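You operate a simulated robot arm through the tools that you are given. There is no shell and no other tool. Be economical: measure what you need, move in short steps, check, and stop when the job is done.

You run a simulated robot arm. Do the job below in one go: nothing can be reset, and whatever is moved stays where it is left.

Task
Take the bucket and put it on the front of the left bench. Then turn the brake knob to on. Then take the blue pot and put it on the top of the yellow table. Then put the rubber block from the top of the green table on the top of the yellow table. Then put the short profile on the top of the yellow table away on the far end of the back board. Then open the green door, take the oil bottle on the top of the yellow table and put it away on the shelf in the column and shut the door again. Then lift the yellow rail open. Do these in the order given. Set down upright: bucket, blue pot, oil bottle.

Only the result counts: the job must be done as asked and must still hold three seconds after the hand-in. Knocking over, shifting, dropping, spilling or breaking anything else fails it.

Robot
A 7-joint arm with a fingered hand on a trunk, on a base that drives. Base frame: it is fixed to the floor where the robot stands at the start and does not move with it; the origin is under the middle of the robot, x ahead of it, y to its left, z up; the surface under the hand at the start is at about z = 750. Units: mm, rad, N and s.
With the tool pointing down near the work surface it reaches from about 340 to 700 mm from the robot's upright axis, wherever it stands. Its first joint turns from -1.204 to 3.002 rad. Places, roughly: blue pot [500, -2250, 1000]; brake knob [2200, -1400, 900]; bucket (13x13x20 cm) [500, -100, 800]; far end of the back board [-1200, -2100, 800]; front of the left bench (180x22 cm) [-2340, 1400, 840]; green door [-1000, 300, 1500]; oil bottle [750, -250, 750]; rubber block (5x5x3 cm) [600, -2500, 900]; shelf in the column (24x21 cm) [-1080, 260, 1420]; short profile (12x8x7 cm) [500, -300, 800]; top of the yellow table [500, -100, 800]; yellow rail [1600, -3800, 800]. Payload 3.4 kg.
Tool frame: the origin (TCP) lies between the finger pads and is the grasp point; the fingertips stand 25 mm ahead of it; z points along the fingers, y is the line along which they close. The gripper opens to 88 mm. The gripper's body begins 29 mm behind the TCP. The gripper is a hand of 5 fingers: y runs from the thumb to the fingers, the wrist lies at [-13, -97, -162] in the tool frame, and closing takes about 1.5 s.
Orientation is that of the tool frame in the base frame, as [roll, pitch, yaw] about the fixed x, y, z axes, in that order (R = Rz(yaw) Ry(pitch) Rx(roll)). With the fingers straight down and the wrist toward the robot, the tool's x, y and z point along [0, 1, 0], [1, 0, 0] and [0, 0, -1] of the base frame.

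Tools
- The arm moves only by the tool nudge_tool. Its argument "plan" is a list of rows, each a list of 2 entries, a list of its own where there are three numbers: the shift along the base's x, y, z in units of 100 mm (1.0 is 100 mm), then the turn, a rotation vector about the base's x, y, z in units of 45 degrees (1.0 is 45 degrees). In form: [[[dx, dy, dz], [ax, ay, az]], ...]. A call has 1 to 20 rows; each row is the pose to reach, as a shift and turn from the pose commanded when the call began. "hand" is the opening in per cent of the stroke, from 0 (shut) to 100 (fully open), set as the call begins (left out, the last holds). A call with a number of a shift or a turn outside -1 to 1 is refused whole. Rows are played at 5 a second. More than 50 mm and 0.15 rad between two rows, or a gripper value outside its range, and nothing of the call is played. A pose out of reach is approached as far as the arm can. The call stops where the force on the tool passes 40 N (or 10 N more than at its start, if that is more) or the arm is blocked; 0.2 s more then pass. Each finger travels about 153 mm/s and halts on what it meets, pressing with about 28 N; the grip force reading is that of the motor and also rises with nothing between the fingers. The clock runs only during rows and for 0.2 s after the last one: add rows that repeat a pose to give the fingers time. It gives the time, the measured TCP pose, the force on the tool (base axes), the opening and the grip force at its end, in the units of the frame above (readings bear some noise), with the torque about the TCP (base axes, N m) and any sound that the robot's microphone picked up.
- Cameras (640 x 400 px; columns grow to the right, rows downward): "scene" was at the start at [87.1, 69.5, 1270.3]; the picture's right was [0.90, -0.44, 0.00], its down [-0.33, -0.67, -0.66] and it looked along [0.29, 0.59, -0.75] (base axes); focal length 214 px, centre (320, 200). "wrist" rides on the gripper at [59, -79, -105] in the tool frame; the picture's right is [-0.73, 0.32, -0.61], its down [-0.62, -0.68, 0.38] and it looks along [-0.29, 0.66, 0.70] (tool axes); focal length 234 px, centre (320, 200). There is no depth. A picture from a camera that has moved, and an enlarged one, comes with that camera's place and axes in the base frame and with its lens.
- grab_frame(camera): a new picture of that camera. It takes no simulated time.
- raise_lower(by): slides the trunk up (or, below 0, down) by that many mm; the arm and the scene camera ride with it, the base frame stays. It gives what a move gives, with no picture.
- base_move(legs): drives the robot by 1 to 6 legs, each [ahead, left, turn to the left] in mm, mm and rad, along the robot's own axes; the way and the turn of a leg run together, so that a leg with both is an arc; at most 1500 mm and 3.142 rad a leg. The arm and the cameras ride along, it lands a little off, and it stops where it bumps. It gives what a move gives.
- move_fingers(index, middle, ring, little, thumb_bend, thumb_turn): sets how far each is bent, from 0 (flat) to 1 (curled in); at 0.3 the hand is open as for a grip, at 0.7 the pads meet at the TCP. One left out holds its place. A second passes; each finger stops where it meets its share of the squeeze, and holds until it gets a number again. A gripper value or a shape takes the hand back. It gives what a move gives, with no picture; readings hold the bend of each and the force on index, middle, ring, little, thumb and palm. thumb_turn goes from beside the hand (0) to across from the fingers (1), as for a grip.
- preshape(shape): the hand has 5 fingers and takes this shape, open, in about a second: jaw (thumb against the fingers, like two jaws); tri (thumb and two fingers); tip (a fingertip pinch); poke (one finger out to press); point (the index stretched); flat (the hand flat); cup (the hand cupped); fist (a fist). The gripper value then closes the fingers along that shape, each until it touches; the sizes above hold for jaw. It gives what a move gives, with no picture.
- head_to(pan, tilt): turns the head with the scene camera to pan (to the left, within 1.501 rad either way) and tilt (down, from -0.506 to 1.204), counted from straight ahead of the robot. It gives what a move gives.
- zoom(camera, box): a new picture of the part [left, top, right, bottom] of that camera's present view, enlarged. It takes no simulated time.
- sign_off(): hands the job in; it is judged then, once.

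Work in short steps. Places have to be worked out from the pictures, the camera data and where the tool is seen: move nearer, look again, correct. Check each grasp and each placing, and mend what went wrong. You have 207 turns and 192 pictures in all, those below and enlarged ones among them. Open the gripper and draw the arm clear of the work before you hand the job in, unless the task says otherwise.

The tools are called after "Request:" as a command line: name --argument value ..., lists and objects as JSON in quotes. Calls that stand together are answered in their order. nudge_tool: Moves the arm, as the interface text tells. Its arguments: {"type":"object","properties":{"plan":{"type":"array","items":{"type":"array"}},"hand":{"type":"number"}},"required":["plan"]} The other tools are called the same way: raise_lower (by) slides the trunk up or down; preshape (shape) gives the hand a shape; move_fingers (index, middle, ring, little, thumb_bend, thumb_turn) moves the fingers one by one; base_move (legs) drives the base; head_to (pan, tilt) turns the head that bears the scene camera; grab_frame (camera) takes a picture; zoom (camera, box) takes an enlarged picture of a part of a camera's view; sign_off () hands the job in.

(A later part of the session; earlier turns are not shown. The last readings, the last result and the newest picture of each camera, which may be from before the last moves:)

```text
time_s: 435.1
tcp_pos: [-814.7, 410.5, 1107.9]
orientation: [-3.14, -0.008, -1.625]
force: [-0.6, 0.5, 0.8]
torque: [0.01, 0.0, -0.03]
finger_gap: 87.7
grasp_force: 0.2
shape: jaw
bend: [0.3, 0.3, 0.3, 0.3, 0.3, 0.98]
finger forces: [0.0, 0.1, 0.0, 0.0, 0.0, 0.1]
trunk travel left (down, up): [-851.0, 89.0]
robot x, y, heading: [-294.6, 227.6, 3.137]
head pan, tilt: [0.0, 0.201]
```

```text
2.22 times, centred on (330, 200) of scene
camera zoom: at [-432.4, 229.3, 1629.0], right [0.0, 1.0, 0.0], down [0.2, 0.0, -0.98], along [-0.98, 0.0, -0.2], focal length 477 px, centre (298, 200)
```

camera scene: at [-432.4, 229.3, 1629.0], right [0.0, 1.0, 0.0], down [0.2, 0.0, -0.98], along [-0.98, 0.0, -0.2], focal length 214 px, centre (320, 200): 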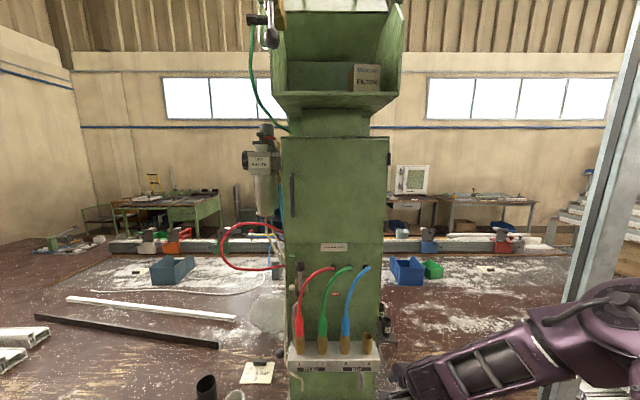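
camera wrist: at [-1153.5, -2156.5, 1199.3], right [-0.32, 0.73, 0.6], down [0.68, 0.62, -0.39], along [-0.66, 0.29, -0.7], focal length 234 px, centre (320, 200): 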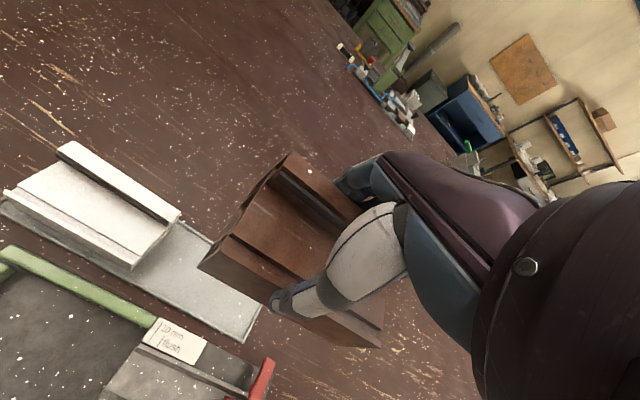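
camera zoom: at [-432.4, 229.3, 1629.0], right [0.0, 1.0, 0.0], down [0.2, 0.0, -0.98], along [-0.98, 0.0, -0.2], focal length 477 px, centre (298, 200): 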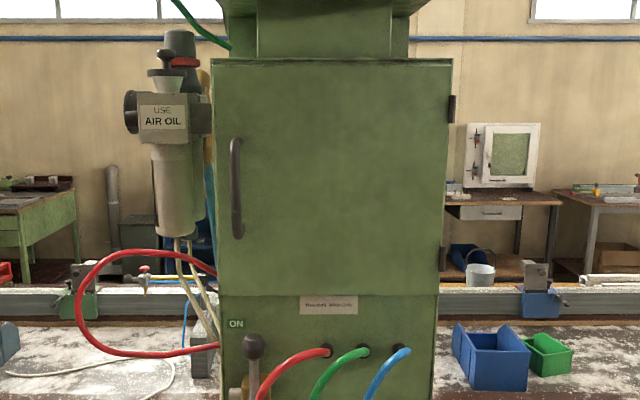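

Door: face x≈-955, y 134–399, z 1409–1673, hinges on the right (+y), handle a vertical bar at about (-916,166,1543). I shift the base left, raise the trunk, and turn the hand to point forward with the closing axis horizontal.

Request:
base_move --legs '[[0, 290, 0]]'

Request:
raise_lower --by 85

Request:
nudge_tool --plan '[[[0.1, 0, 0.1], [-0.08, 0.08, -0.08]], [[0.2, 0, 0.2], [-0.16, 0.16, -0.16]], [[0.3, 0, 0.3], [-0.24, 0.24, -0.24]], [[0.4, 0, 0.4], [-0.32, 0.32, -0.32]], [[0.5, 0, 0.5], [-0.4, 0.4, -0.4]], [[0.6, 0, 0.6], [-0.48, 0.48, -0.48]], [[0.7, 0, 0.7], [-0.56, 0.56, -0.56]], [[0.8, 0, 0.8], [-0.64, 0.64, -0.64]], [[0.8, 0, 0.9], [-0.72, 0.72, -0.72]], [[0.8, 0, 1.0], [-0.77, 0.77, -0.77]], [[0.8, 0, 1.0], [-0.77, 0.77, -0.77]]]'

```text
time_s: 437.2
tcp_pos: [-814.0, 122.5, 1108.4]
orientation: [-3.139, -0.009, -1.635]
force: [0.2, 0.0, -0.3]
torque: [-0.03, -0.01, 0.01]
finger_gap: 87.5
grasp_force: 0.0
shape: jaw
bend: [0.3, 0.3, 0.3, 0.3, 0.3, 0.98]
finger forces: [0.1, 0.0, 0.0, 0.0, 0.0, 0.0]
trunk travel left (down, up): [-851.0, 89.0]
robot x, y, heading: [-291.3, -65.3, 3.131]
head pan, tilt: [0.0, 0.201]
```

```text
time_s: 438.4
tcp_pos: [-814.7, 120.9, 1192.8]
orientation: [-3.14, -0.009, -1.633]
force: [-0.7, 0.3, -0.4]
torque: [0.01, 0.01, -0.03]
finger_gap: 87.6
grasp_force: 0.1
shape: jaw
bend: [0.3, 0.3, 0.3, 0.3, 0.3, 0.98]
finger forces: [0.0, 0.0, 0.0, 0.1, 0.0, 0.0]
trunk travel left (down, up): [-936.0, 4.0]
robot x, y, heading: [-293.3, -63.1, 3.122]
head pan, tilt: [0.0, 0.201]
```

```text
time_s: 440.8
tcp_pos: [-769.4, 103.2, 1341.7]
orientation: [2.736, -0.765, -2.118]
force: [0.9, -0.1, -1.2]
torque: [-0.05, 0.0, 0.04]
finger_gap: 87.6
grasp_force: 0.0
shape: jaw
bend: [0.3, 0.3, 0.3, 0.3, 0.3, 0.98]
finger forces: [0.0, 0.0, 0.0, 0.0, 0.1, 0.0]
out of reach, approached as far as the arm can: row 5, 6, 7, 8, 9, 10, 11
trunk travel left (down, up): [-936.0, 4.0]
robot x, y, heading: [-293.6, -69.9, 3.129]
head pan, tilt: [0.0, 0.201]
```

Request:
nudge_tool --plan '[[[0, 0.05, 0.1], [-0.08, 0.08, -0.08]], [[0, 0.1, 0.2], [-0.16, 0.16, -0.16]], [[0, 0.15, 0.3], [-0.24, 0.24, -0.24]], [[0, 0.2, 0.4], [-0.32, 0.32, -0.32]], [[0, 0.25, 0.5], [-0.4, 0.4, -0.4]], [[0, 0.3, 0.6], [-0.48, 0.48, -0.48]], [[0, 0.35, 0.7], [-0.56, 0.56, -0.56]], [[0, 0.4, 0.8], [-0.64, 0.64, -0.64]], [[0, 0.45, 0.9], [-0.72, 0.72, -0.72]], [[0, 0.5, 1.0], [-0.77, 0.77, -0.77]], [[0, 0.5, 1.0], [-0.77, 0.77, -0.77]]]'

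Request:
grab_frame --camera "scene"

```text
time_s: 443.2
tcp_pos: [-815.2, 240.3, 1502.4]
orientation: [-1.698, -1.491, 1.717]
force: [-1.0, 0.4, 0.5]
torque: [0.02, -0.01, -0.03]
finger_gap: 87.8
grasp_force: 0.0
shape: jaw
bend: [0.3, 0.3, 0.3, 0.3, 0.3, 0.98]
finger forces: [0.2, 0.0, 0.0, 0.0, 0.1, 0.1]
out of reach, approached as far as the arm can: row 1, 2, 3, 4, 5, 6, 7, 8, 9, 10, 11
trunk travel left (down, up): [-936.0, 4.0]
robot x, y, heading: [-295.0, -63.2, 3.126]
head pan, tilt: [0.0, 0.201]
```

```text
55 pictures are left
camera scene: at [-438.8, -63.8, 1713.8], right [0.02, 1.0, 0.0], down [0.2, 0.0, -0.98], along [-0.98, 0.02, -0.2], focal length 214 px, centre (320, 200)
```

scene: 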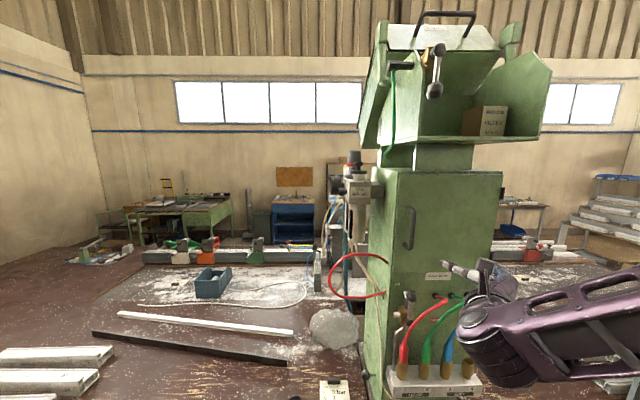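

The hand now points forward with thumb left. It prefers y further right, so I shift the base left 75 mm to line up with the handle, rise 25 mm and look.

Request:
base_move --legs '[[0, 75, 0]]'

Request:
nudge_tool --plan '[[[0, 0, 0.13], [0, 0, 0]], [[0, 0, 0.25], [0, 0, 0]], [[0, 0, 0.25], [0, 0, 0]]]'

Request:
head_to --pan -0.35 --tilt 0.3

Request:
zoom --camera "scene" --box '[210, 90, 430, 270]'

Request:
grab_frame --camera "wrist"

```text
time_s: 444.2
tcp_pos: [-811.9, 175.8, 1503.4]
orientation: [-1.653, -1.49, 1.67]
force: [-0.1, 1.1, 0.1]
torque: [-0.03, 0.04, 0.01]
finger_gap: 87.9
grasp_force: 0.1
shape: jaw
bend: [0.3, 0.3, 0.3, 0.3, 0.3, 0.98]
finger forces: [0.0, 0.1, 0.0, 0.1, 0.0, 0.0]
trunk travel left (down, up): [-936.0, 4.0]
robot x, y, heading: [-296.5, -134.3, 3.124]
head pan, tilt: [0.0, 0.201]
```

```text
time_s: 445.0
tcp_pos: [-814.0, 167.0, 1529.9]
orientation: [-1.661, -1.496, 1.678]
force: [-1.1, -0.8, 0.1]
torque: [0.0, 0.01, -0.02]
finger_gap: 87.6
grasp_force: 0.0
shape: jaw
bend: [0.3, 0.3, 0.3, 0.3, 0.3, 0.98]
finger forces: [0.0, 0.0, 0.0, 0.0, 0.0, 0.0]
trunk travel left (down, up): [-936.0, 4.0]
robot x, y, heading: [-297.7, -133.1, 3.129]
head pan, tilt: [0.0, 0.201]
```

```text
time_s: 445.8
tcp_pos: [-813.4, 170.1, 1528.3]
orientation: [-1.704, -1.493, 1.722]
force: [0.8, 0.0, -0.3]
torque: [0.0, 0.02, 0.0]
finger_gap: 87.7
grasp_force: 0.0
shape: jaw
bend: [0.3, 0.3, 0.3, 0.3, 0.3, 0.98]
finger forces: [0.0, 0.0, 0.0, 0.0, 0.0, 0.1]
trunk travel left (down, up): [-936.0, 4.0]
robot x, y, heading: [-296.2, -136.1, 3.127]
head pan, tilt: [-0.351, 0.3]
```

```text
2.22 times, centred on (320, 180) of scene
camera zoom: at [-430.3, -103.8, 1704.9], right [0.36, 0.93, 0.0], down [0.28, -0.11, -0.96], along [-0.89, 0.34, -0.3], focal length 477 px, centre (320, 244)
```

zoom: 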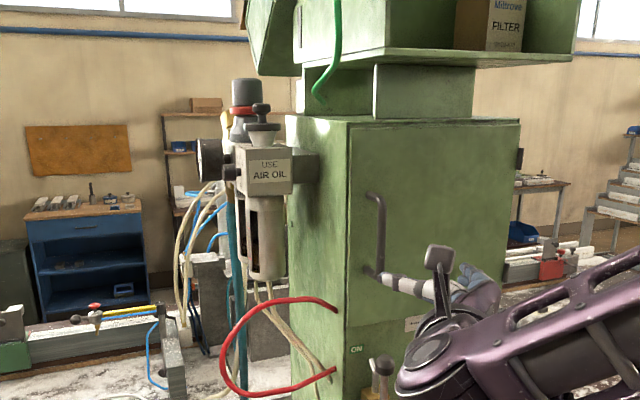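

```text
53 pictures are left
camera wrist: at [-708.1, 97.9, 1594.0], right [0.61, 0.28, -0.74], down [-0.36, -0.73, -0.57], along [-0.7, 0.62, -0.34], focal length 234 px, centre (320, 200)
```

wrist: 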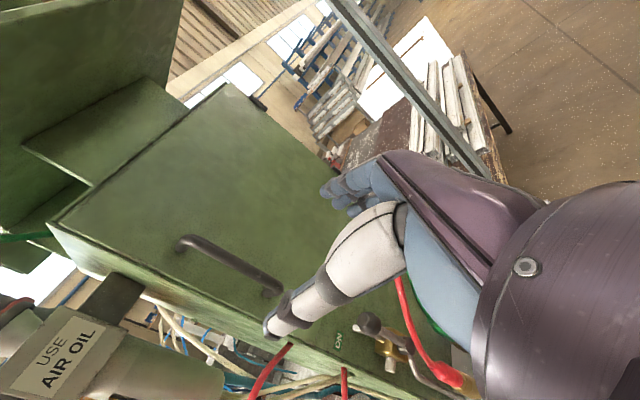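

Handle mid triangulates to (-926,167,1547); the hand is at (-813,169,1529), well aligned. I narrow the opening and drive forward 95 mm.

Request:
nudge_tool --plan '[[[0, 0, 0.05], [0, 0, 0]], [[0, 0, 0.1], [0, 0, 0]], [[0, 0, 0.1], [0, 0, 0]], [[0, 0, 0.1], [0, 0, 0]]]' --hand 65

Request:
base_move --legs '[[95, 0, 0]]'

Request:
grab_frame --camera "wrist"

```text
time_s: 446.8
tcp_pos: [-814.1, 168.8, 1538.3]
orientation: [-1.698, -1.493, 1.715]
force: [0.6, 0.5, 0.0]
torque: [0.0, 0.04, 0.01]
finger_gap: 57.5
grasp_force: 0.0
shape: jaw
bend: [0.28, 0.39, 0.35, 0.36, 0.61, 1.0]
finger forces: [0.1, 0.0, 0.0, 0.1, 0.0, 0.0]
trunk travel left (down, up): [-936.0, 4.0]
robot x, y, heading: [-297.8, -139.1, 3.127]
head pan, tilt: [-0.351, 0.3]
```

```text
time_s: 447.9
tcp_pos: [-901.6, 171.4, 1540.3]
orientation: [-1.651, -1.494, 1.668]
force: [-0.3, -0.1, -0.9]
torque: [-0.01, 0.0, 0.01]
finger_gap: 57.5
grasp_force: 0.0
shape: jaw
bend: [0.28, 0.39, 0.35, 0.36, 0.61, 1.0]
finger forces: [0.1, 0.0, 0.0, 0.0, 0.1, 0.1]
trunk travel left (down, up): [-936.0, 4.0]
robot x, y, heading: [-388.6, -140.9, 3.123]
head pan, tilt: [-0.351, 0.3]
```

```text
52 pictures are left
camera wrist: at [-795.7, 98.7, 1605.2], right [0.61, 0.28, -0.75], down [-0.37, -0.73, -0.57], along [-0.71, 0.62, -0.34], focal length 234 px, centre (320, 200)
```

wrist: 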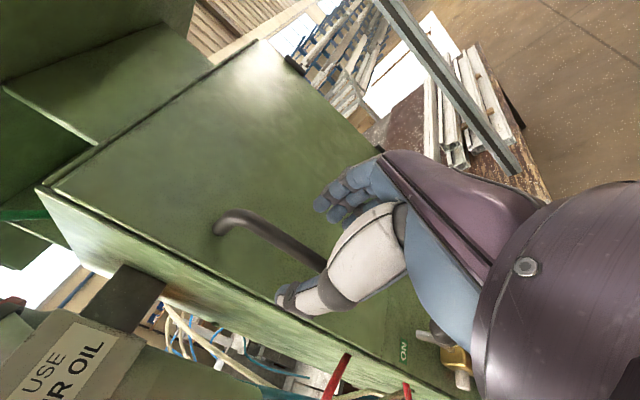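

The bar lies between thumb and fingers. I advance 14 mm and close.

Request:
nudge_tool --plan '[[[-0.07, -0.02, 0], [0, 0, 0]], [[-0.14, -0.03, 0], [0, 0, 0]], [[-0.14, -0.03, 0], [0, 0, 0]]]'

Request:
nudge_tool --plan '[[[0, 0, 0], [0, 0, 0]], [[0, 0, 0], [0, 0, 0]], [[0, 0, 0], [0, 0, 0]], [[0, 0, 0], [0, 0, 0]], [[0, 0, 0], [0, 0, 0]], [[0, 0, 0], [0, 0, 0]]]' --hand 0

Request:
grab_frame --camera "wrist"

```text
time_s: 448.8
tcp_pos: [-921.6, 169.3, 1537.5]
orientation: [-1.67, -1.493, 1.687]
force: [-0.1, 0.6, -0.6]
torque: [0.03, 0.0, -0.01]
finger_gap: 57.6
grasp_force: 0.1
shape: jaw
bend: [0.28, 0.39, 0.35, 0.36, 0.61, 1.0]
finger forces: [0.0, 0.0, 0.1, 0.0, 0.0, 0.0]
trunk travel left (down, up): [-936.0, 4.0]
robot x, y, heading: [-384.9, -139.5, 3.122]
head pan, tilt: [-0.351, 0.3]
```

```text
time_s: 450.1
tcp_pos: [-919.4, 167.8, 1539.3]
orientation: [-1.694, -1.496, 1.712]
force: [-1.2, -1.6, 1.1]
torque: [0.12, -0.05, -0.01]
finger_gap: 3.6
grasp_force: 27.9
shape: jaw
bend: [0.71, 0.7, 0.7, 0.63, 0.76, 1.0]
finger forces: [11.6, 3.8, 2.1, 2.4, 22.7, 0.0]
trunk travel left (down, up): [-936.0, 4.0]
robot x, y, heading: [-385.0, -136.2, 3.122]
head pan, tilt: [-0.351, 0.3]
```

```text
51 pictures are left
camera wrist: at [-814.8, 95.7, 1603.5], right [0.61, 0.28, -0.74], down [-0.37, -0.73, -0.57], along [-0.7, 0.62, -0.34], focal length 234 px, centre (320, 200)
```

wrist: 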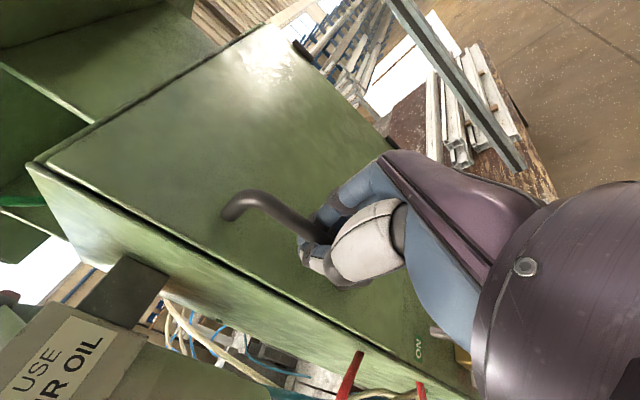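

Handle gripped. I pull along the door's arc for the first 25°.

Request:
nudge_tool --plan '[[[0.2, 0.04, 0], [0, 0, 0.07]], [[0.4, 0.09, 0], [0, 0, 0.13]], [[0.6, 0.165, 0], [0, 0, 0.2]], [[0.78, 0.255, 0], [0, 0, 0.27]], [[0.96, 0.36, 0], [0, 0, 0.33]], [[0.96, 0.36, 0], [0, 0, 0.33]]]'

Request:
grab_frame --camera "scene"

```text
time_s: 451.6
tcp_pos: [-826.0, 205.8, 1539.4]
orientation: [-1.694, -1.494, 1.97]
force: [-2.8, 4.4, 1.9]
torque: [0.11, 0.07, -0.02]
finger_gap: 3.9
grasp_force: 28.3
shape: jaw
bend: [0.71, 0.7, 0.7, 0.59, 0.78, 1.0]
finger forces: [4.9, 0.1, 3.2, 2.5, 19.1, 0.0]
trunk travel left (down, up): [-936.0, 4.0]
robot x, y, heading: [-385.0, -136.6, 3.124]
head pan, tilt: [-0.351, 0.3]
```

```text
50 pictures are left
camera scene: at [-524.4, -101.5, 1704.7], right [0.36, 0.93, 0.0], down [0.28, -0.11, -0.95], along [-0.89, 0.34, -0.3], focal length 214 px, centre (320, 200)
```

scene: 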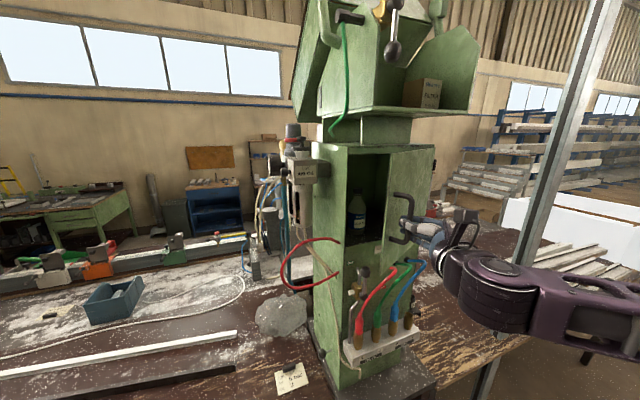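

The door is opening (another bottle stands inside on the left). I continue the arc to about 57°.

Request:
nudge_tool --plan '[[[0.12, 0.08, 0], [0, 0, 0.05]], [[0.23, 0.17, 0], [0, 0, 0.1]], [[0.35, 0.28, 0], [0, 0, 0.15]], [[0.47, 0.4, 0], [0, 0, 0.2]], [[0.6, 0.56, 0], [0, 0, 0.27]], [[0.72, 0.73, 0], [0, 0, 0.34]], [[0.86, 0.99, 0], [0, 0, 0.43]], [[0.86, 0.99, 0], [0, 0, 0.43]]]'

```text
time_s: 453.4
tcp_pos: [-744.0, 303.9, 1537.2]
orientation: [-1.706, -1.488, 2.32]
force: [-12.9, 5.6, 10.0]
torque: [0.08, 0.3, 0.01]
finger_gap: 4.0
grasp_force: 27.7
shape: jaw
bend: [0.71, 0.7, 0.69, 0.53, 0.79, 1.0]
finger forces: [11.0, 6.6, 4.9, 2.8, 16.3, 0.1]
trunk travel left (down, up): [-936.0, 4.0]
robot x, y, heading: [-383.8, -136.9, 3.122]
head pan, tilt: [-0.351, 0.3]
```

Request:
nudge_tool --plan '[[[0.07, 0.15, 0], [0, 0, 0.06]], [[0.12, 0.31, 0], [0, 0, 0.12]], [[0.17, 0.51, 0], [0, 0, 0.2]], [[0.2, 0.71, 0], [0, 0, 0.28]], [[0.22, 0.98, 0], [0, 0, 0.35]], [[0.22, 0.98, 0], [0, 0, 0.35]]]'

Request:
grab_frame --camera "scene"

```text
time_s: 454.8
tcp_pos: [-724.5, 399.5, 1538.6]
orientation: [-1.733, -1.489, 2.624]
force: [-15.4, 0.2, 4.5]
torque: [-0.02, 0.25, 0.01]
finger_gap: 3.5
grasp_force: 27.9
shape: jaw
bend: [0.71, 0.7, 0.69, 0.53, 0.79, 1.0]
finger forces: [11.7, 3.9, 5.7, 2.8, 16.4, 0.0]
trunk travel left (down, up): [-936.0, 4.0]
robot x, y, heading: [-390.6, -138.0, 3.125]
head pan, tilt: [-0.351, 0.3]
```

```text
49 pictures are left
camera scene: at [-530.2, -104.4, 1704.1], right [0.36, 0.93, 0.0], down [0.28, -0.11, -0.95], along [-0.89, 0.34, -0.3], focal length 214 px, centre (320, 200)
```

scene: 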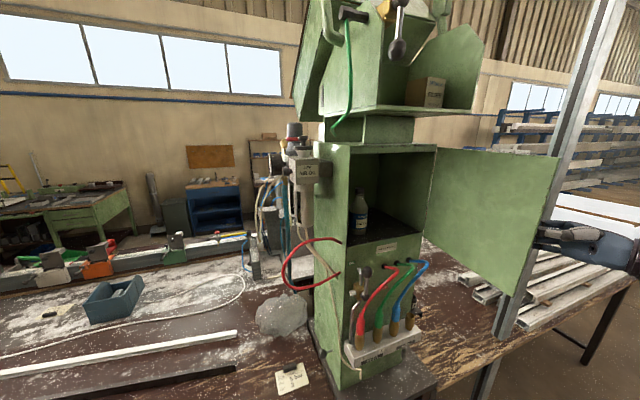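

Door is ~80° open. I push a bit further to ~95°, then release and back away along the tool axis.

Request:
nudge_tool --plan '[[[0.0, 0.2, 0], [0, 0, 0.07]], [[-0.02, 0.4, 0], [0, 0, 0.14]], [[-0.05, 0.6, 0], [0, 0, 0.2]], [[-0.05, 0.6, 0], [0, 0, 0.2]]]'

Request:
nudge_tool --plan '[[[0, 0, 0], [0, 0, 0]], [[0, 0, 0], [0, 0, 0]], [[0, 0, 0], [0, 0, 0]], [[0, 0, 0], [0, 0, 0]], [[0, 0, 0], [0, 0, 0]]]' --hand 80

Request:
grab_frame --camera "wrist"

```text
time_s: 455.8
tcp_pos: [-731.4, 457.3, 1538.4]
orientation: [-1.718, -1.488, 2.764]
force: [-17.3, -4.9, -0.1]
torque: [-0.03, 0.23, 0.08]
finger_gap: 3.6
grasp_force: 27.8
shape: jaw
bend: [0.71, 0.7, 0.69, 0.52, 0.79, 1.0]
finger forces: [12.6, 4.6, 6.0, 2.8, 16.3, 0.1]
trunk travel left (down, up): [-936.0, 4.0]
robot x, y, heading: [-385.9, -134.1, 3.125]
head pan, tilt: [-0.351, 0.3]
```

```text
time_s: 456.9
tcp_pos: [-721.1, 460.3, 1539.0]
orientation: [-1.697, -1.495, 2.743]
force: [-0.7, 0.2, 0.4]
torque: [0.04, 0.0, -0.03]
finger_gap: 70.3
grasp_force: 0.0
shape: jaw
bend: [0.27, 0.34, 0.32, 0.33, 0.49, 0.99]
finger forces: [0.1, 0.1, 0.0, 0.0, 0.0, 0.0]
trunk travel left (down, up): [-936.0, 4.0]
robot x, y, heading: [-386.8, -138.5, 3.123]
head pan, tilt: [-0.351, 0.3]
```

```text
48 pictures are left
camera wrist: at [-605.0, 514.1, 1604.2], right [0.08, 0.66, -0.74], down [0.44, -0.69, -0.57], along [-0.9, -0.28, -0.34], focal length 234 px, centre (320, 200)
```

wrist: 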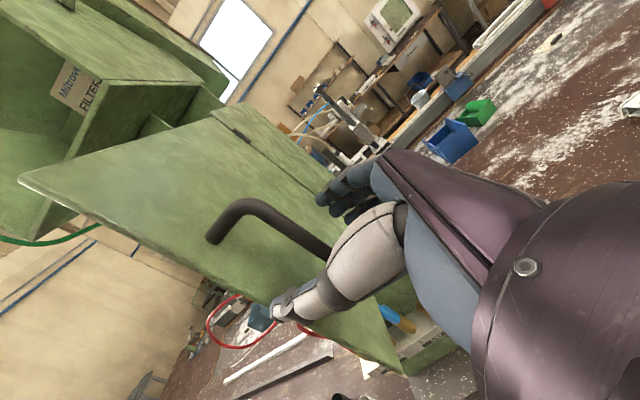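

Released. I retreat by moving the base along the tool's back direction, then away from the door.

Request:
base_move --legs '[[-65, -108, 0], [-240, 0, 0]]'

Request:
head_to --pan -0.2 --tilt 0.25

Request:
grab_frame --camera "scene"

```text
time_s: 459.6
tcp_pos: [-412.8, 564.9, 1538.9]
orientation: [-1.679, -1.493, 2.722]
force: [0.8, 0.5, 0.2]
torque: [0.01, -0.01, -0.01]
finger_gap: 70.2
grasp_force: 0.2
shape: jaw
bend: [0.27, 0.34, 0.32, 0.33, 0.49, 0.99]
finger forces: [0.1, 0.0, 0.0, 0.1, 0.0, 0.1]
trunk travel left (down, up): [-936.0, 4.0]
robot x, y, heading: [-80.0, -33.0, 3.122]
head pan, tilt: [-0.351, 0.3]
```

```text
time_s: 460.3
tcp_pos: [-411.3, 564.3, 1539.3]
orientation: [-1.669, -1.494, 2.714]
force: [-0.4, 0.1, 0.2]
torque: [-0.03, 0.01, 0.04]
finger_gap: 70.3
grasp_force: 0.1
shape: jaw
bend: [0.27, 0.34, 0.32, 0.33, 0.49, 0.99]
finger forces: [0.0, 0.0, 0.0, 0.0, 0.1, 0.0]
trunk travel left (down, up): [-936.0, 4.0]
robot x, y, heading: [-82.8, -32.2, 3.121]
head pan, tilt: [-0.201, 0.25]
```

```text
47 pictures are left
camera scene: at [-217.5, -12.4, 1709.6], right [0.22, 0.98, 0.0], down [0.24, -0.05, -0.97], along [-0.95, 0.21, -0.25], focal length 214 px, centre (320, 200)
```

scene: 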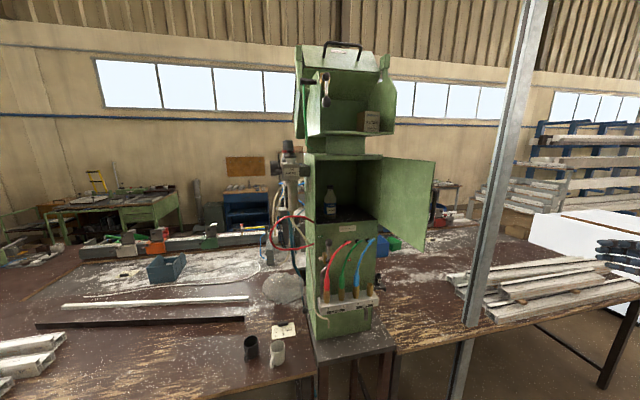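

The door stays open. I back off a little and bring the arm back in front: undo the 59° yaw while moving the hand left, then pitch the fingers 30° down for the bottle grasp.

Request:
base_move --legs '[[-60, 0, 0]]'

Request:
nudge_tool --plan '[[[-0.07, -0.15, 0], [0, 0, -0.1]], [[-0.14, -0.3, 0], [0, 0, -0.2]], [[-0.21, -0.45, 0], [0, 0, -0.3]], [[-0.28, -0.6, 0], [0, 0, -0.4]], [[-0.35, -0.75, 0], [0, 0, -0.5]], [[-0.42, -0.9, 0], [0, 0, -0.6]], [[-0.45, -1.0, 0], [0, 0, -0.66]], [[-0.45, -1.0, 0], [0, 0, -0.66]]]'

Request:
nudge_tool --plan '[[[-0.07, -0.15, 0], [0, 0, -0.1]], [[-0.14, -0.3, 0], [0, 0, -0.2]], [[-0.21, -0.45, 0], [0, 0, -0.3]], [[-0.28, -0.6, 0], [0, 0, -0.4]], [[-0.35, -0.75, 0], [0, 0, -0.5]], [[-0.42, -0.9, 0], [0, 0, -0.6]], [[-0.45, -1.0, 0], [0, 0, -0.65]], [[-0.45, -1.0, 0], [0, 0, -0.65]]]'

Request:
nudge_tool --plan '[[[0, -0.2, -0.1], [0, -0.15, 0]], [[0, -0.4, -0.2], [0, -0.3, 0]], [[0, -0.6, -0.3], [0, -0.45, 0]], [[0, -0.8, -0.4], [0, -0.6, 0]], [[0, -0.9, -0.4], [0, -0.67, 0]], [[0, -0.9, -0.4], [0, -0.67, 0]]]'

```text
time_s: 461.3
tcp_pos: [-359.2, 562.7, 1536.9]
orientation: [-1.7, -1.49, 2.746]
force: [-0.8, -0.5, 0.0]
torque: [0.0, 0.06, 0.0]
finger_gap: 70.4
grasp_force: 0.0
shape: jaw
bend: [0.27, 0.34, 0.32, 0.33, 0.49, 0.99]
finger forces: [0.0, 0.0, 0.1, 0.1, 0.1, 0.0]
trunk travel left (down, up): [-936.0, 4.0]
robot x, y, heading: [-19.7, -32.3, 3.116]
head pan, tilt: [-0.201, 0.25]
```

```text
time_s: 463.1
tcp_pos: [-399.5, 463.2, 1539.7]
orientation: [-1.688, -1.494, 2.213]
force: [0.1, -0.2, -1.5]
torque: [0.02, -0.02, -0.02]
finger_gap: 70.2
grasp_force: 0.1
shape: jaw
bend: [0.27, 0.34, 0.32, 0.33, 0.49, 0.99]
finger forces: [0.1, 0.1, 0.0, 0.0, 0.1, 0.0]
trunk travel left (down, up): [-936.0, 4.0]
robot x, y, heading: [-19.4, -37.7, 3.12]
head pan, tilt: [-0.201, 0.25]
```

```text
time_s: 464.9
tcp_pos: [-439.8, 360.5, 1540.9]
orientation: [-1.629, -1.494, 1.643]
force: [0.1, -0.3, 0.4]
torque: [0.0, 0.02, -0.01]
finger_gap: 70.4
grasp_force: 0.1
shape: jaw
bend: [0.27, 0.34, 0.32, 0.33, 0.49, 0.99]
finger forces: [0.0, 0.1, 0.1, 0.0, 0.1, 0.0]
out of reach, approached as far as the arm can: row 7
trunk travel left (down, up): [-936.0, 4.0]
robot x, y, heading: [-19.3, -36.0, 3.119]
head pan, tilt: [-0.201, 0.25]
```

```text
time_s: 466.3
tcp_pos: [-440.5, 272.9, 1498.8]
orientation: [-3.001, -1.029, 2.995]
force: [0.2, 0.1, -0.7]
torque: [0.0, 0.01, 0.0]
finger_gap: 70.4
grasp_force: 0.1
shape: jaw
bend: [0.27, 0.34, 0.32, 0.33, 0.49, 0.99]
finger forces: [0.0, 0.0, 0.0, 0.0, 0.0, 0.0]
trunk travel left (down, up): [-936.0, 4.0]
robot x, y, heading: [-19.9, -34.8, 3.128]
head pan, tilt: [-0.201, 0.25]
```

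Orientation is now 30° fingers-down, within reach. I turn the robot around toward the yellow table and look at the bottle.

Request:
base_move --legs '[[0, 0, -1.564], [0, 0, -1.564], [60, 100, 0]]'

Request:
raise_lower --by -400

Request:
head_to --pan -0.35 --tilt 0.65

Request:
grab_frame --camera "scene"

Request:
grab_frame --camera "wrist"

```text
time_s: 475.1
tcp_pos: [466.8, -239.2, 1498.4]
orientation: [-2.996, -1.033, -0.133]
force: [-0.2, 0.2, -0.4]
torque: [-0.02, -0.03, 0.02]
finger_gap: 70.4
grasp_force: 0.2
shape: jaw
bend: [0.27, 0.34, 0.32, 0.33, 0.49, 0.99]
finger forces: [0.0, 0.0, 0.0, 0.0, 0.0, 0.0]
trunk travel left (down, up): [-936.0, 4.0]
robot x, y, heading: [41.6, 68.1, -0.005]
head pan, tilt: [-0.201, 0.25]
```

```text
time_s: 478.9
tcp_pos: [467.3, -236.7, 1098.8]
orientation: [-2.999, -1.031, -0.132]
force: [0.5, -0.4, -0.4]
torque: [-0.01, 0.02, 0.0]
finger_gap: 69.9
grasp_force: 0.1
shape: jaw
bend: [0.27, 0.34, 0.32, 0.33, 0.49, 0.99]
finger forces: [0.1, 0.0, 0.1, 0.0, 0.1, 0.1]
trunk travel left (down, up): [-536.0, 404.0]
robot x, y, heading: [40.8, 65.6, -0.004]
head pan, tilt: [-0.201, 0.25]
```

```text
time_s: 479.8
tcp_pos: [467.7, -237.2, 1098.4]
orientation: [-3.001, -1.031, -0.129]
force: [0.3, -0.3, -0.6]
torque: [0.02, 0.01, -0.04]
finger_gap: 70.5
grasp_force: 0.0
shape: jaw
bend: [0.27, 0.34, 0.32, 0.33, 0.49, 0.99]
finger forces: [0.0, 0.1, 0.1, 0.0, 0.1, 0.1]
trunk travel left (down, up): [-536.0, 404.0]
robot x, y, heading: [43.5, 63.3, -0.004]
head pan, tilt: [-0.351, 0.649]
```

```text
46 pictures are left
camera scene: at [174.9, 33.1, 1273.1], right [-0.35, -0.94, 0.0], down [-0.57, 0.21, -0.8], along [0.75, -0.28, -0.6], focal length 214 px, centre (320, 200)
```

scene: 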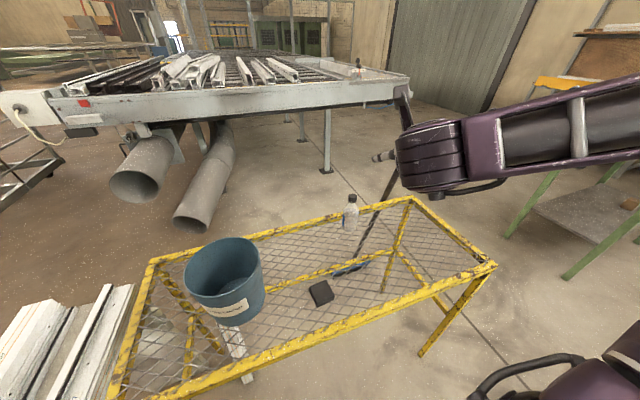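

```text
45 pictures are left
camera wrist: at [407.6, -164.7, 1207.9], right [-0.9, -0.29, -0.34], down [0.02, 0.73, -0.68], along [0.45, -0.61, -0.65], focal length 234 px, centre (320, 200)
```

wrist: 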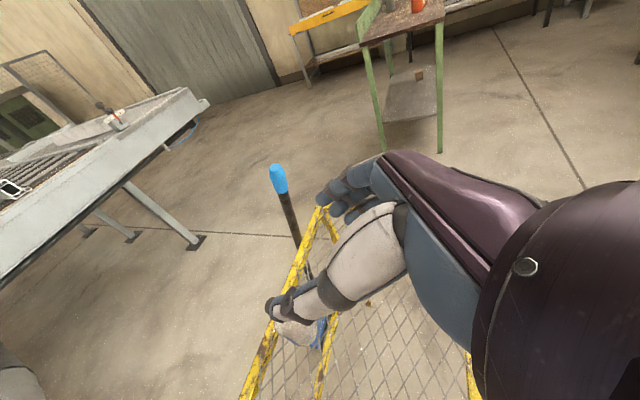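

The bottle stands at about (632,-242), top z≈893. I lower so the TCP is at z≈815, hand fully open, still short of the bottle.

Request:
raise_lower --by -283

Request:
nudge_tool --plan '[[[0.1, 0, 0], [0, 0, 0]], [[0.3, -0.05, 0], [0, 0, 0]], [[0.5, -0.05, 0], [0, 0, 0]], [[0.6, -0.05, 0], [0, 0, 0]], [[0.6, -0.05, 0], [0, 0, 0]]]' --hand 100

Request:
zoom --camera "scene" --box '[270, 90, 470, 240]'

Request:
grab_frame --camera "wrist"

```text
time_s: 482.7
tcp_pos: [468.6, -237.5, 816.0]
orientation: [-2.997, -1.03, -0.133]
force: [0.2, -0.5, 0.5]
torque: [-0.03, 0.03, -0.01]
finger_gap: 70.5
grasp_force: 0.0
shape: jaw
bend: [0.27, 0.34, 0.32, 0.33, 0.49, 0.99]
finger forces: [0.1, 0.0, 0.1, 0.0, 0.0, 0.1]
trunk travel left (down, up): [-253.0, 687.0]
robot x, y, heading: [40.9, 60.8, -0.005]
head pan, tilt: [-0.351, 0.649]
```

```text
time_s: 483.9
tcp_pos: [526.7, -241.6, 816.2]
orientation: [-3.002, -1.03, -0.129]
force: [0.6, 0.2, -0.7]
torque: [-0.01, -0.03, 0.01]
finger_gap: 88.0
grasp_force: 0.1
shape: jaw
bend: [0.3, 0.3, 0.3, 0.3, 0.3, 0.98]
finger forces: [0.1, 0.1, 0.0, 0.0, 0.1, 0.0]
trunk travel left (down, up): [-253.0, 687.0]
robot x, y, heading: [42.8, 61.5, -0.006]
head pan, tilt: [-0.351, 0.649]
```

```text
2.67 times, centred on (370, 165) of scene
camera zoom: at [174.9, 33.1, 990.1], right [-0.35, -0.94, 0.0], down [-0.57, 0.21, -0.8], along [0.75, -0.28, -0.6], focal length 572 px, centre (187, 293)
```

zoom: 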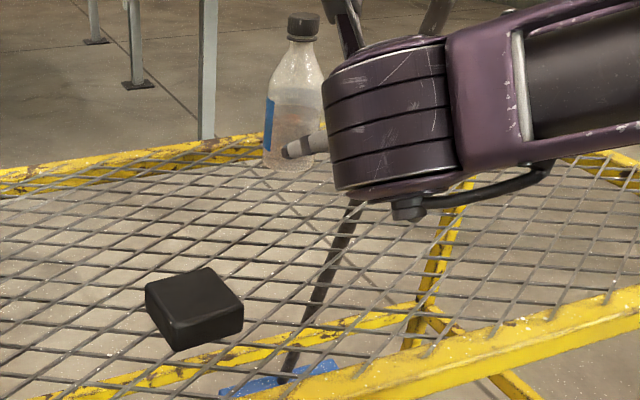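

```text
43 pictures are left
camera wrist: at [467.2, -169.9, 924.8], right [-0.9, -0.29, -0.34], down [0.02, 0.73, -0.68], along [0.45, -0.61, -0.65], focal length 234 px, centre (320, 200)
```

wrist: 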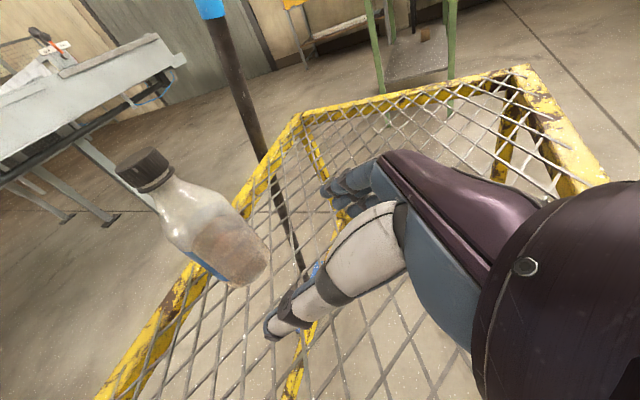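

Bottle centre triangulates to about (628,-238). I advance 100 mm with the open hand straddling it.

Request:
nudge_tool --plan '[[[0.25, 0.01, 0], [0, 0, 0]], [[0.5, 0.02, 0], [0, 0, 0]], [[0.75, 0.02, 0], [0, 0, 0]], [[0.98, 0.02, 0], [0, 0, 0]], [[0.98, 0.02, 0], [0, 0, 0]]]'

Request:
grab_frame --camera "wrist"

```text
time_s: 485.1
tcp_pos: [627.9, -239.2, 814.6]
orientation: [-3.001, -1.03, -0.129]
force: [0.6, -0.4, 0.0]
torque: [0.0, 0.0, 0.01]
finger_gap: 87.9
grasp_force: 0.0
shape: jaw
bend: [0.3, 0.3, 0.3, 0.3, 0.3, 0.98]
finger forces: [0.0, 0.0, 0.1, 0.1, 0.0, 0.0]
trunk travel left (down, up): [-253.0, 687.0]
robot x, y, heading: [38.9, 62.5, -0.007]
head pan, tilt: [-0.351, 0.649]
```

```text
42 pictures are left
camera wrist: at [566.8, -167.3, 924.8], right [-0.9, -0.29, -0.34], down [0.02, 0.73, -0.68], along [0.45, -0.61, -0.65], focal length 234 px, centre (320, 200)
```

wrist: 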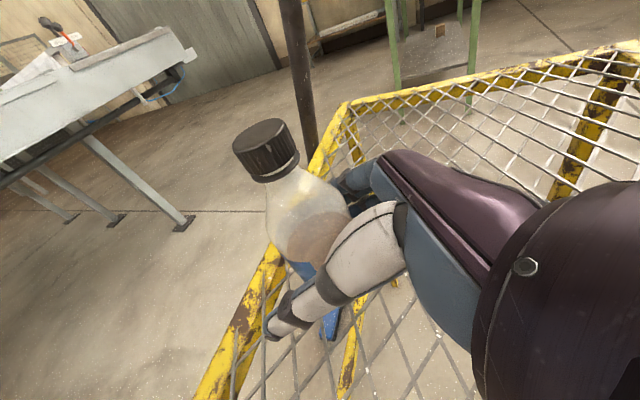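

The bottle is between thumb and fingers. I advance 6 mm more and close.

Request:
nudge_tool --plan '[[[0.06, 0, 0], [0, 0, 0]], [[0.06, 0, 0], [0, 0, 0]]]'

Request:
nudge_tool --plan '[[[0, 0, 0], [0, 0, 0]], [[0, 0, 0], [0, 0, 0]], [[0, 0, 0], [0, 0, 0]], [[0, 0, 0], [0, 0, 0]], [[0, 0, 0], [0, 0, 0]], [[0, 0, 0], [0, 0, 0]], [[0, 0, 0], [0, 0, 0]]]' --hand 0

Request:
raise_lower --by 40

Request:
grab_frame --camera "wrist"

Request:
zoom --camera "scene" --box '[270, 90, 470, 240]'

```text
time_s: 485.7
tcp_pos: [632.4, -238.4, 815.3]
orientation: [-3.0, -1.031, -0.13]
force: [0.2, -0.2, 0.2]
torque: [-0.03, 0.01, 0.01]
finger_gap: 88.2
grasp_force: 0.0
shape: jaw
bend: [0.3, 0.3, 0.3, 0.3, 0.3, 0.98]
finger forces: [0.1, 0.0, 0.0, 0.0, 0.0, 0.0]
trunk travel left (down, up): [-253.0, 687.0]
robot x, y, heading: [39.4, 62.2, -0.005]
head pan, tilt: [-0.351, 0.649]
```

```text
time_s: 487.3
tcp_pos: [632.3, -239.7, 815.4]
orientation: [-2.994, -1.029, -0.135]
force: [0.0, -0.5, -0.4]
torque: [-0.1, 0.0, 0.03]
finger_gap: 38.7
grasp_force: 27.5
shape: jaw
bend: [0.74, 0.46, 0.4, 0.46, 0.73, 1.0]
finger forces: [13.6, 7.5, 3.3, 1.9, 23.9, 0.1]
trunk travel left (down, up): [-253.0, 687.0]
robot x, y, heading: [42.1, 62.2, 0.001]
head pan, tilt: [-0.351, 0.649]
```

```text
time_s: 488.1
tcp_pos: [633.2, -239.8, 856.0]
orientation: [-2.997, -1.028, -0.131]
force: [0.5, -0.2, -1.9]
torque: [-0.01, 0.0, 0.02]
finger_gap: 38.7
grasp_force: 28.7
shape: jaw
bend: [0.74, 0.46, 0.41, 0.48, 0.73, 0.99]
finger forces: [13.6, 7.1, 3.3, 1.5, 24.2, 0.0]
trunk travel left (down, up): [-293.0, 647.0]
robot x, y, heading: [40.3, 65.5, -0.004]
head pan, tilt: [-0.351, 0.649]
```

```text
41 pictures are left
camera wrist: at [572.5, -167.6, 964.2], right [-0.9, -0.29, -0.34], down [0.02, 0.73, -0.68], along [0.44, -0.61, -0.65], focal length 234 px, centre (320, 200)
```

wrist: 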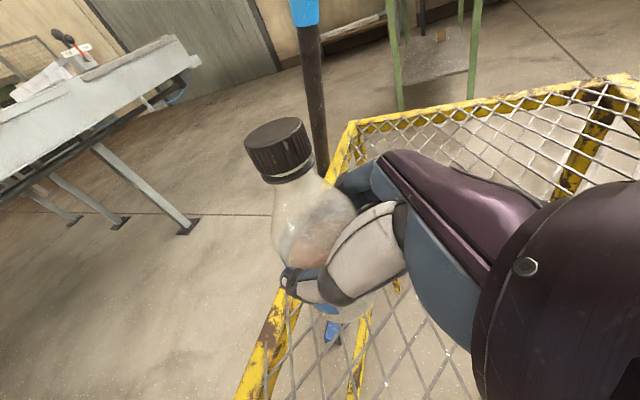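

```text
2.67 times, centred on (370, 165) of scene
camera zoom: at [175.2, 32.9, 1030.1], right [-0.35, -0.94, 0.0], down [-0.57, 0.21, -0.8], along [0.75, -0.28, -0.6], focal length 572 px, centre (187, 293)
```

zoom: 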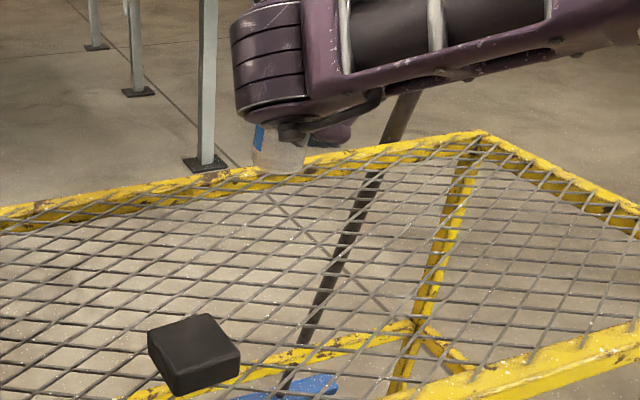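

The bottle is held. I retract and raise, then look at where the forearm runs, since the open door will be on that side.

Request:
raise_lower --by 150

Request:
nudge_tool --plan '[[[-0.3, 0, 0], [0, 0, 0]], [[-0.6, 0, 0], [0, 0, 0]], [[-1.0, 0, 0], [0, 0, 0]], [[-1.0, 0, 0], [0, 0, 0]]]'

Request:
raise_lower --by 480

Request:
head_to --pan -0.9 --tilt 0.5

Request:
grab_frame --camera "scene"

```text
time_s: 489.8
tcp_pos: [633.2, -238.4, 1005.4]
orientation: [-2.998, -1.028, -0.131]
force: [-0.8, 0.4, -1.9]
torque: [0.0, 0.03, 0.0]
finger_gap: 39.2
grasp_force: 27.9
shape: jaw
bend: [0.74, 0.46, 0.41, 0.48, 0.73, 0.99]
finger forces: [13.5, 7.0, 3.2, 1.6, 24.2, 0.0]
trunk travel left (down, up): [-443.0, 497.0]
robot x, y, heading: [44.0, 60.4, -0.002]
head pan, tilt: [-0.351, 0.649]
```

```text
time_s: 490.8
tcp_pos: [532.3, -239.7, 1005.7]
orientation: [-2.998, -1.031, -0.134]
force: [0.2, -0.2, -1.5]
torque: [0.0, 0.02, -0.02]
finger_gap: 38.8
grasp_force: 28.2
shape: jaw
bend: [0.74, 0.46, 0.41, 0.48, 0.73, 0.99]
finger forces: [13.6, 7.1, 3.1, 1.7, 24.2, 0.0]
trunk travel left (down, up): [-443.0, 497.0]
robot x, y, heading: [40.2, 64.0, -0.008]
head pan, tilt: [-0.351, 0.649]
```

```text
refused: 480 is not a number from -400 to 400
```

```text
time_s: 491.8
tcp_pos: [533.8, -239.0, 1004.9]
orientation: [-2.997, -1.029, -0.132]
force: [-0.2, -0.2, -1.9]
torque: [0.0, -0.01, 0.03]
finger_gap: 38.7
grasp_force: 28.2
shape: jaw
bend: [0.74, 0.46, 0.41, 0.48, 0.73, 0.99]
finger forces: [13.6, 7.0, 3.1, 1.6, 24.2, 0.0]
trunk travel left (down, up): [-443.0, 497.0]
robot x, y, heading: [42.9, 60.8, -0.009]
head pan, tilt: [-0.901, 0.499]
```

```text
39 pictures are left
camera scene: at [150.0, -8.4, 1193.4], right [-0.79, -0.62, 0.0], down [-0.3, 0.38, -0.88], along [0.54, -0.69, -0.48], focal length 214 px, centre (320, 200)
```

scene: 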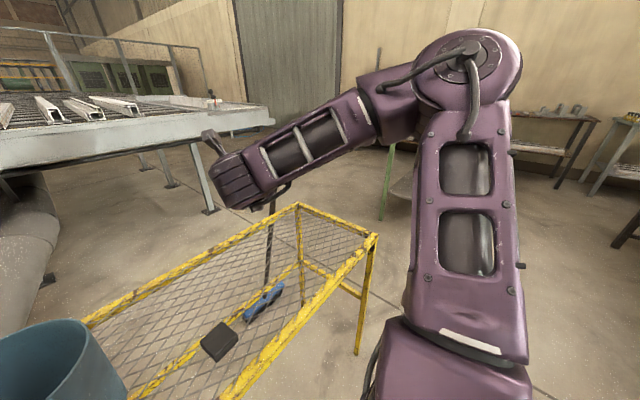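

The elbow sits ~560 mm to the robot's right and 190 mm above the hand, so the forearm would clip the door at 95°. I'll raise, turn round, and first nudge the door further open with the back of the hand.

Request:
raise_lower --by 400

Request:
raise_lower --by 92

Request:
base_move --legs '[[0, 0, 1.575], [0, 0, 1.575], [290, 30, 0]]'

Request:
head_to --pan -0.4 --tilt 0.35

Request:
grab_frame --camera "scene"

```text
time_s: 495.6
tcp_pos: [534.0, -240.3, 1404.7]
orientation: [-2.998, -1.031, -0.133]
force: [0.2, 0.0, -1.8]
torque: [-0.03, -0.01, 0.01]
finger_gap: 38.3
grasp_force: 27.9
shape: jaw
bend: [0.74, 0.46, 0.41, 0.48, 0.73, 0.99]
finger forces: [13.5, 7.2, 3.2, 1.6, 24.1, 0.0]
trunk travel left (down, up): [-843.0, 97.0]
robot x, y, heading: [42.0, 63.8, -0.003]
head pan, tilt: [-0.901, 0.499]
```

```text
time_s: 496.9
tcp_pos: [534.3, -241.2, 1497.4]
orientation: [-2.998, -1.031, -0.131]
force: [-0.1, -0.9, -1.4]
torque: [0.0, 0.02, 0.0]
finger_gap: 38.9
grasp_force: 28.1
shape: jaw
bend: [0.74, 0.46, 0.41, 0.48, 0.73, 0.99]
finger forces: [13.6, 7.1, 3.2, 1.6, 24.1, 0.0]
trunk travel left (down, up): [-935.0, 5.0]
robot x, y, heading: [41.2, 63.6, -0.002]
head pan, tilt: [-0.901, 0.499]
```

```text
time_s: 506.6
tcp_pos: [-740.8, 324.4, 1498.1]
orientation: [-2.996, -1.032, 3.026]
force: [-0.3, 0.3, -1.5]
torque: [0.0, 0.0, -0.01]
finger_gap: 38.1
grasp_force: 27.9
shape: jaw
bend: [0.74, 0.47, 0.42, 0.49, 0.73, 0.99]
finger forces: [13.3, 7.0, 3.4, 1.7, 24.0, 0.1]
trunk travel left (down, up): [-935.0, 5.0]
robot x, y, heading: [-242.7, 30.1, -3.128]
head pan, tilt: [-0.901, 0.499]
```

```text
time_s: 507.5
tcp_pos: [-742.9, 326.6, 1496.9]
orientation: [-2.999, -1.031, 3.029]
force: [-0.6, 0.2, -1.8]
torque: [-0.02, -0.01, -0.01]
finger_gap: 38.3
grasp_force: 28.3
shape: jaw
bend: [0.74, 0.47, 0.42, 0.49, 0.73, 0.99]
finger forces: [13.3, 6.8, 3.4, 1.7, 24.0, 0.0]
trunk travel left (down, up): [-935.0, 5.0]
robot x, y, heading: [-243.1, 32.8, -3.126]
head pan, tilt: [-0.4, 0.351]
```

```text
38 pictures are left
camera scene: at [-379.0, 63.7, 1699.0], right [0.38, 0.93, 0.0], down [0.32, -0.13, -0.94], along [-0.87, 0.35, -0.34], focal length 214 px, centre (320, 200)
```

scene: 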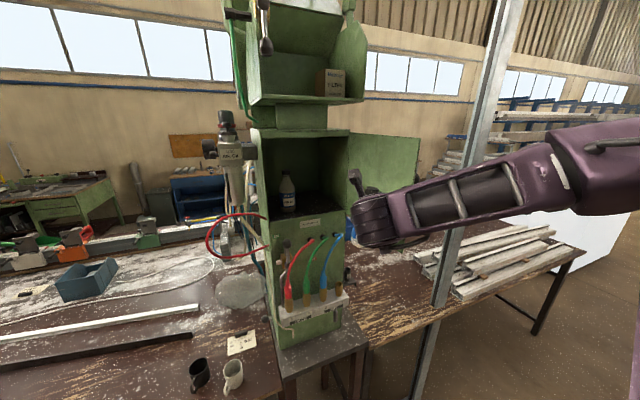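

The door stands at ~95° just beyond the hand. I shift the base right 150 mm so the back of the hand pushes the door further open.

Request:
base_move --legs '[[0, -150, 0]]'

Request:
grab_frame --camera "scene"

Request:
grab_frame --camera "wrist"

```text
time_s: 508.9
tcp_pos: [-740.1, 461.6, 1500.0]
orientation: [-3.011, -1.034, 3.038]
force: [9.8, -26.1, -6.1]
torque: [-0.47, -0.06, -0.67]
finger_gap: 35.4
grasp_force: 27.5
shape: jaw
bend: [0.74, 0.54, 0.48, 0.5, 0.72, 0.96]
finger forces: [12.1, 44.8, 3.8, 0.0, 29.9, 0.0]
trunk travel left (down, up): [-935.0, 5.0]
robot x, y, heading: [-243.6, 176.4, -3.128]
head pan, tilt: [-0.4, 0.351]
```

```text
37 pictures are left
camera scene: at [-375.9, 198.5, 1699.7], right [0.38, 0.93, 0.01], down [0.32, -0.12, -0.94], along [-0.87, 0.36, -0.34], focal length 214 px, centre (320, 200)
```

scene: 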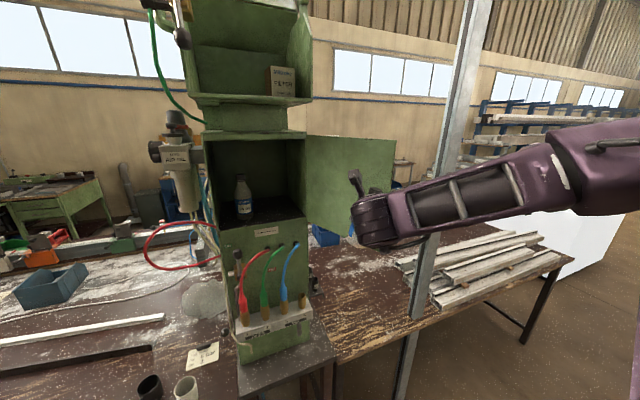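

```text
36 pictures are left
camera wrist: at [-679.4, 390.7, 1609.3], right [0.89, 0.31, -0.34], down [-0.01, -0.73, -0.69], along [-0.46, 0.61, -0.65], focal length 234 px, centre (320, 200)
```

wrist: 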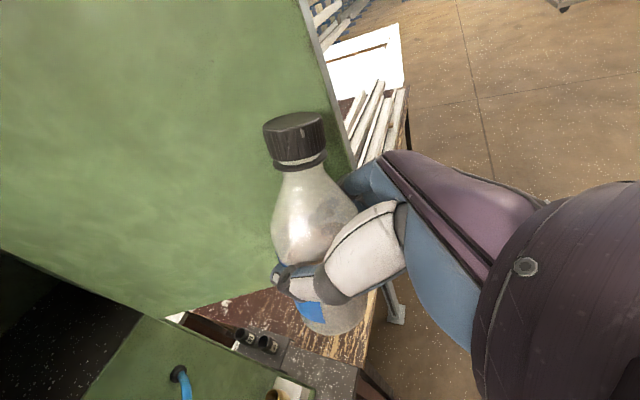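

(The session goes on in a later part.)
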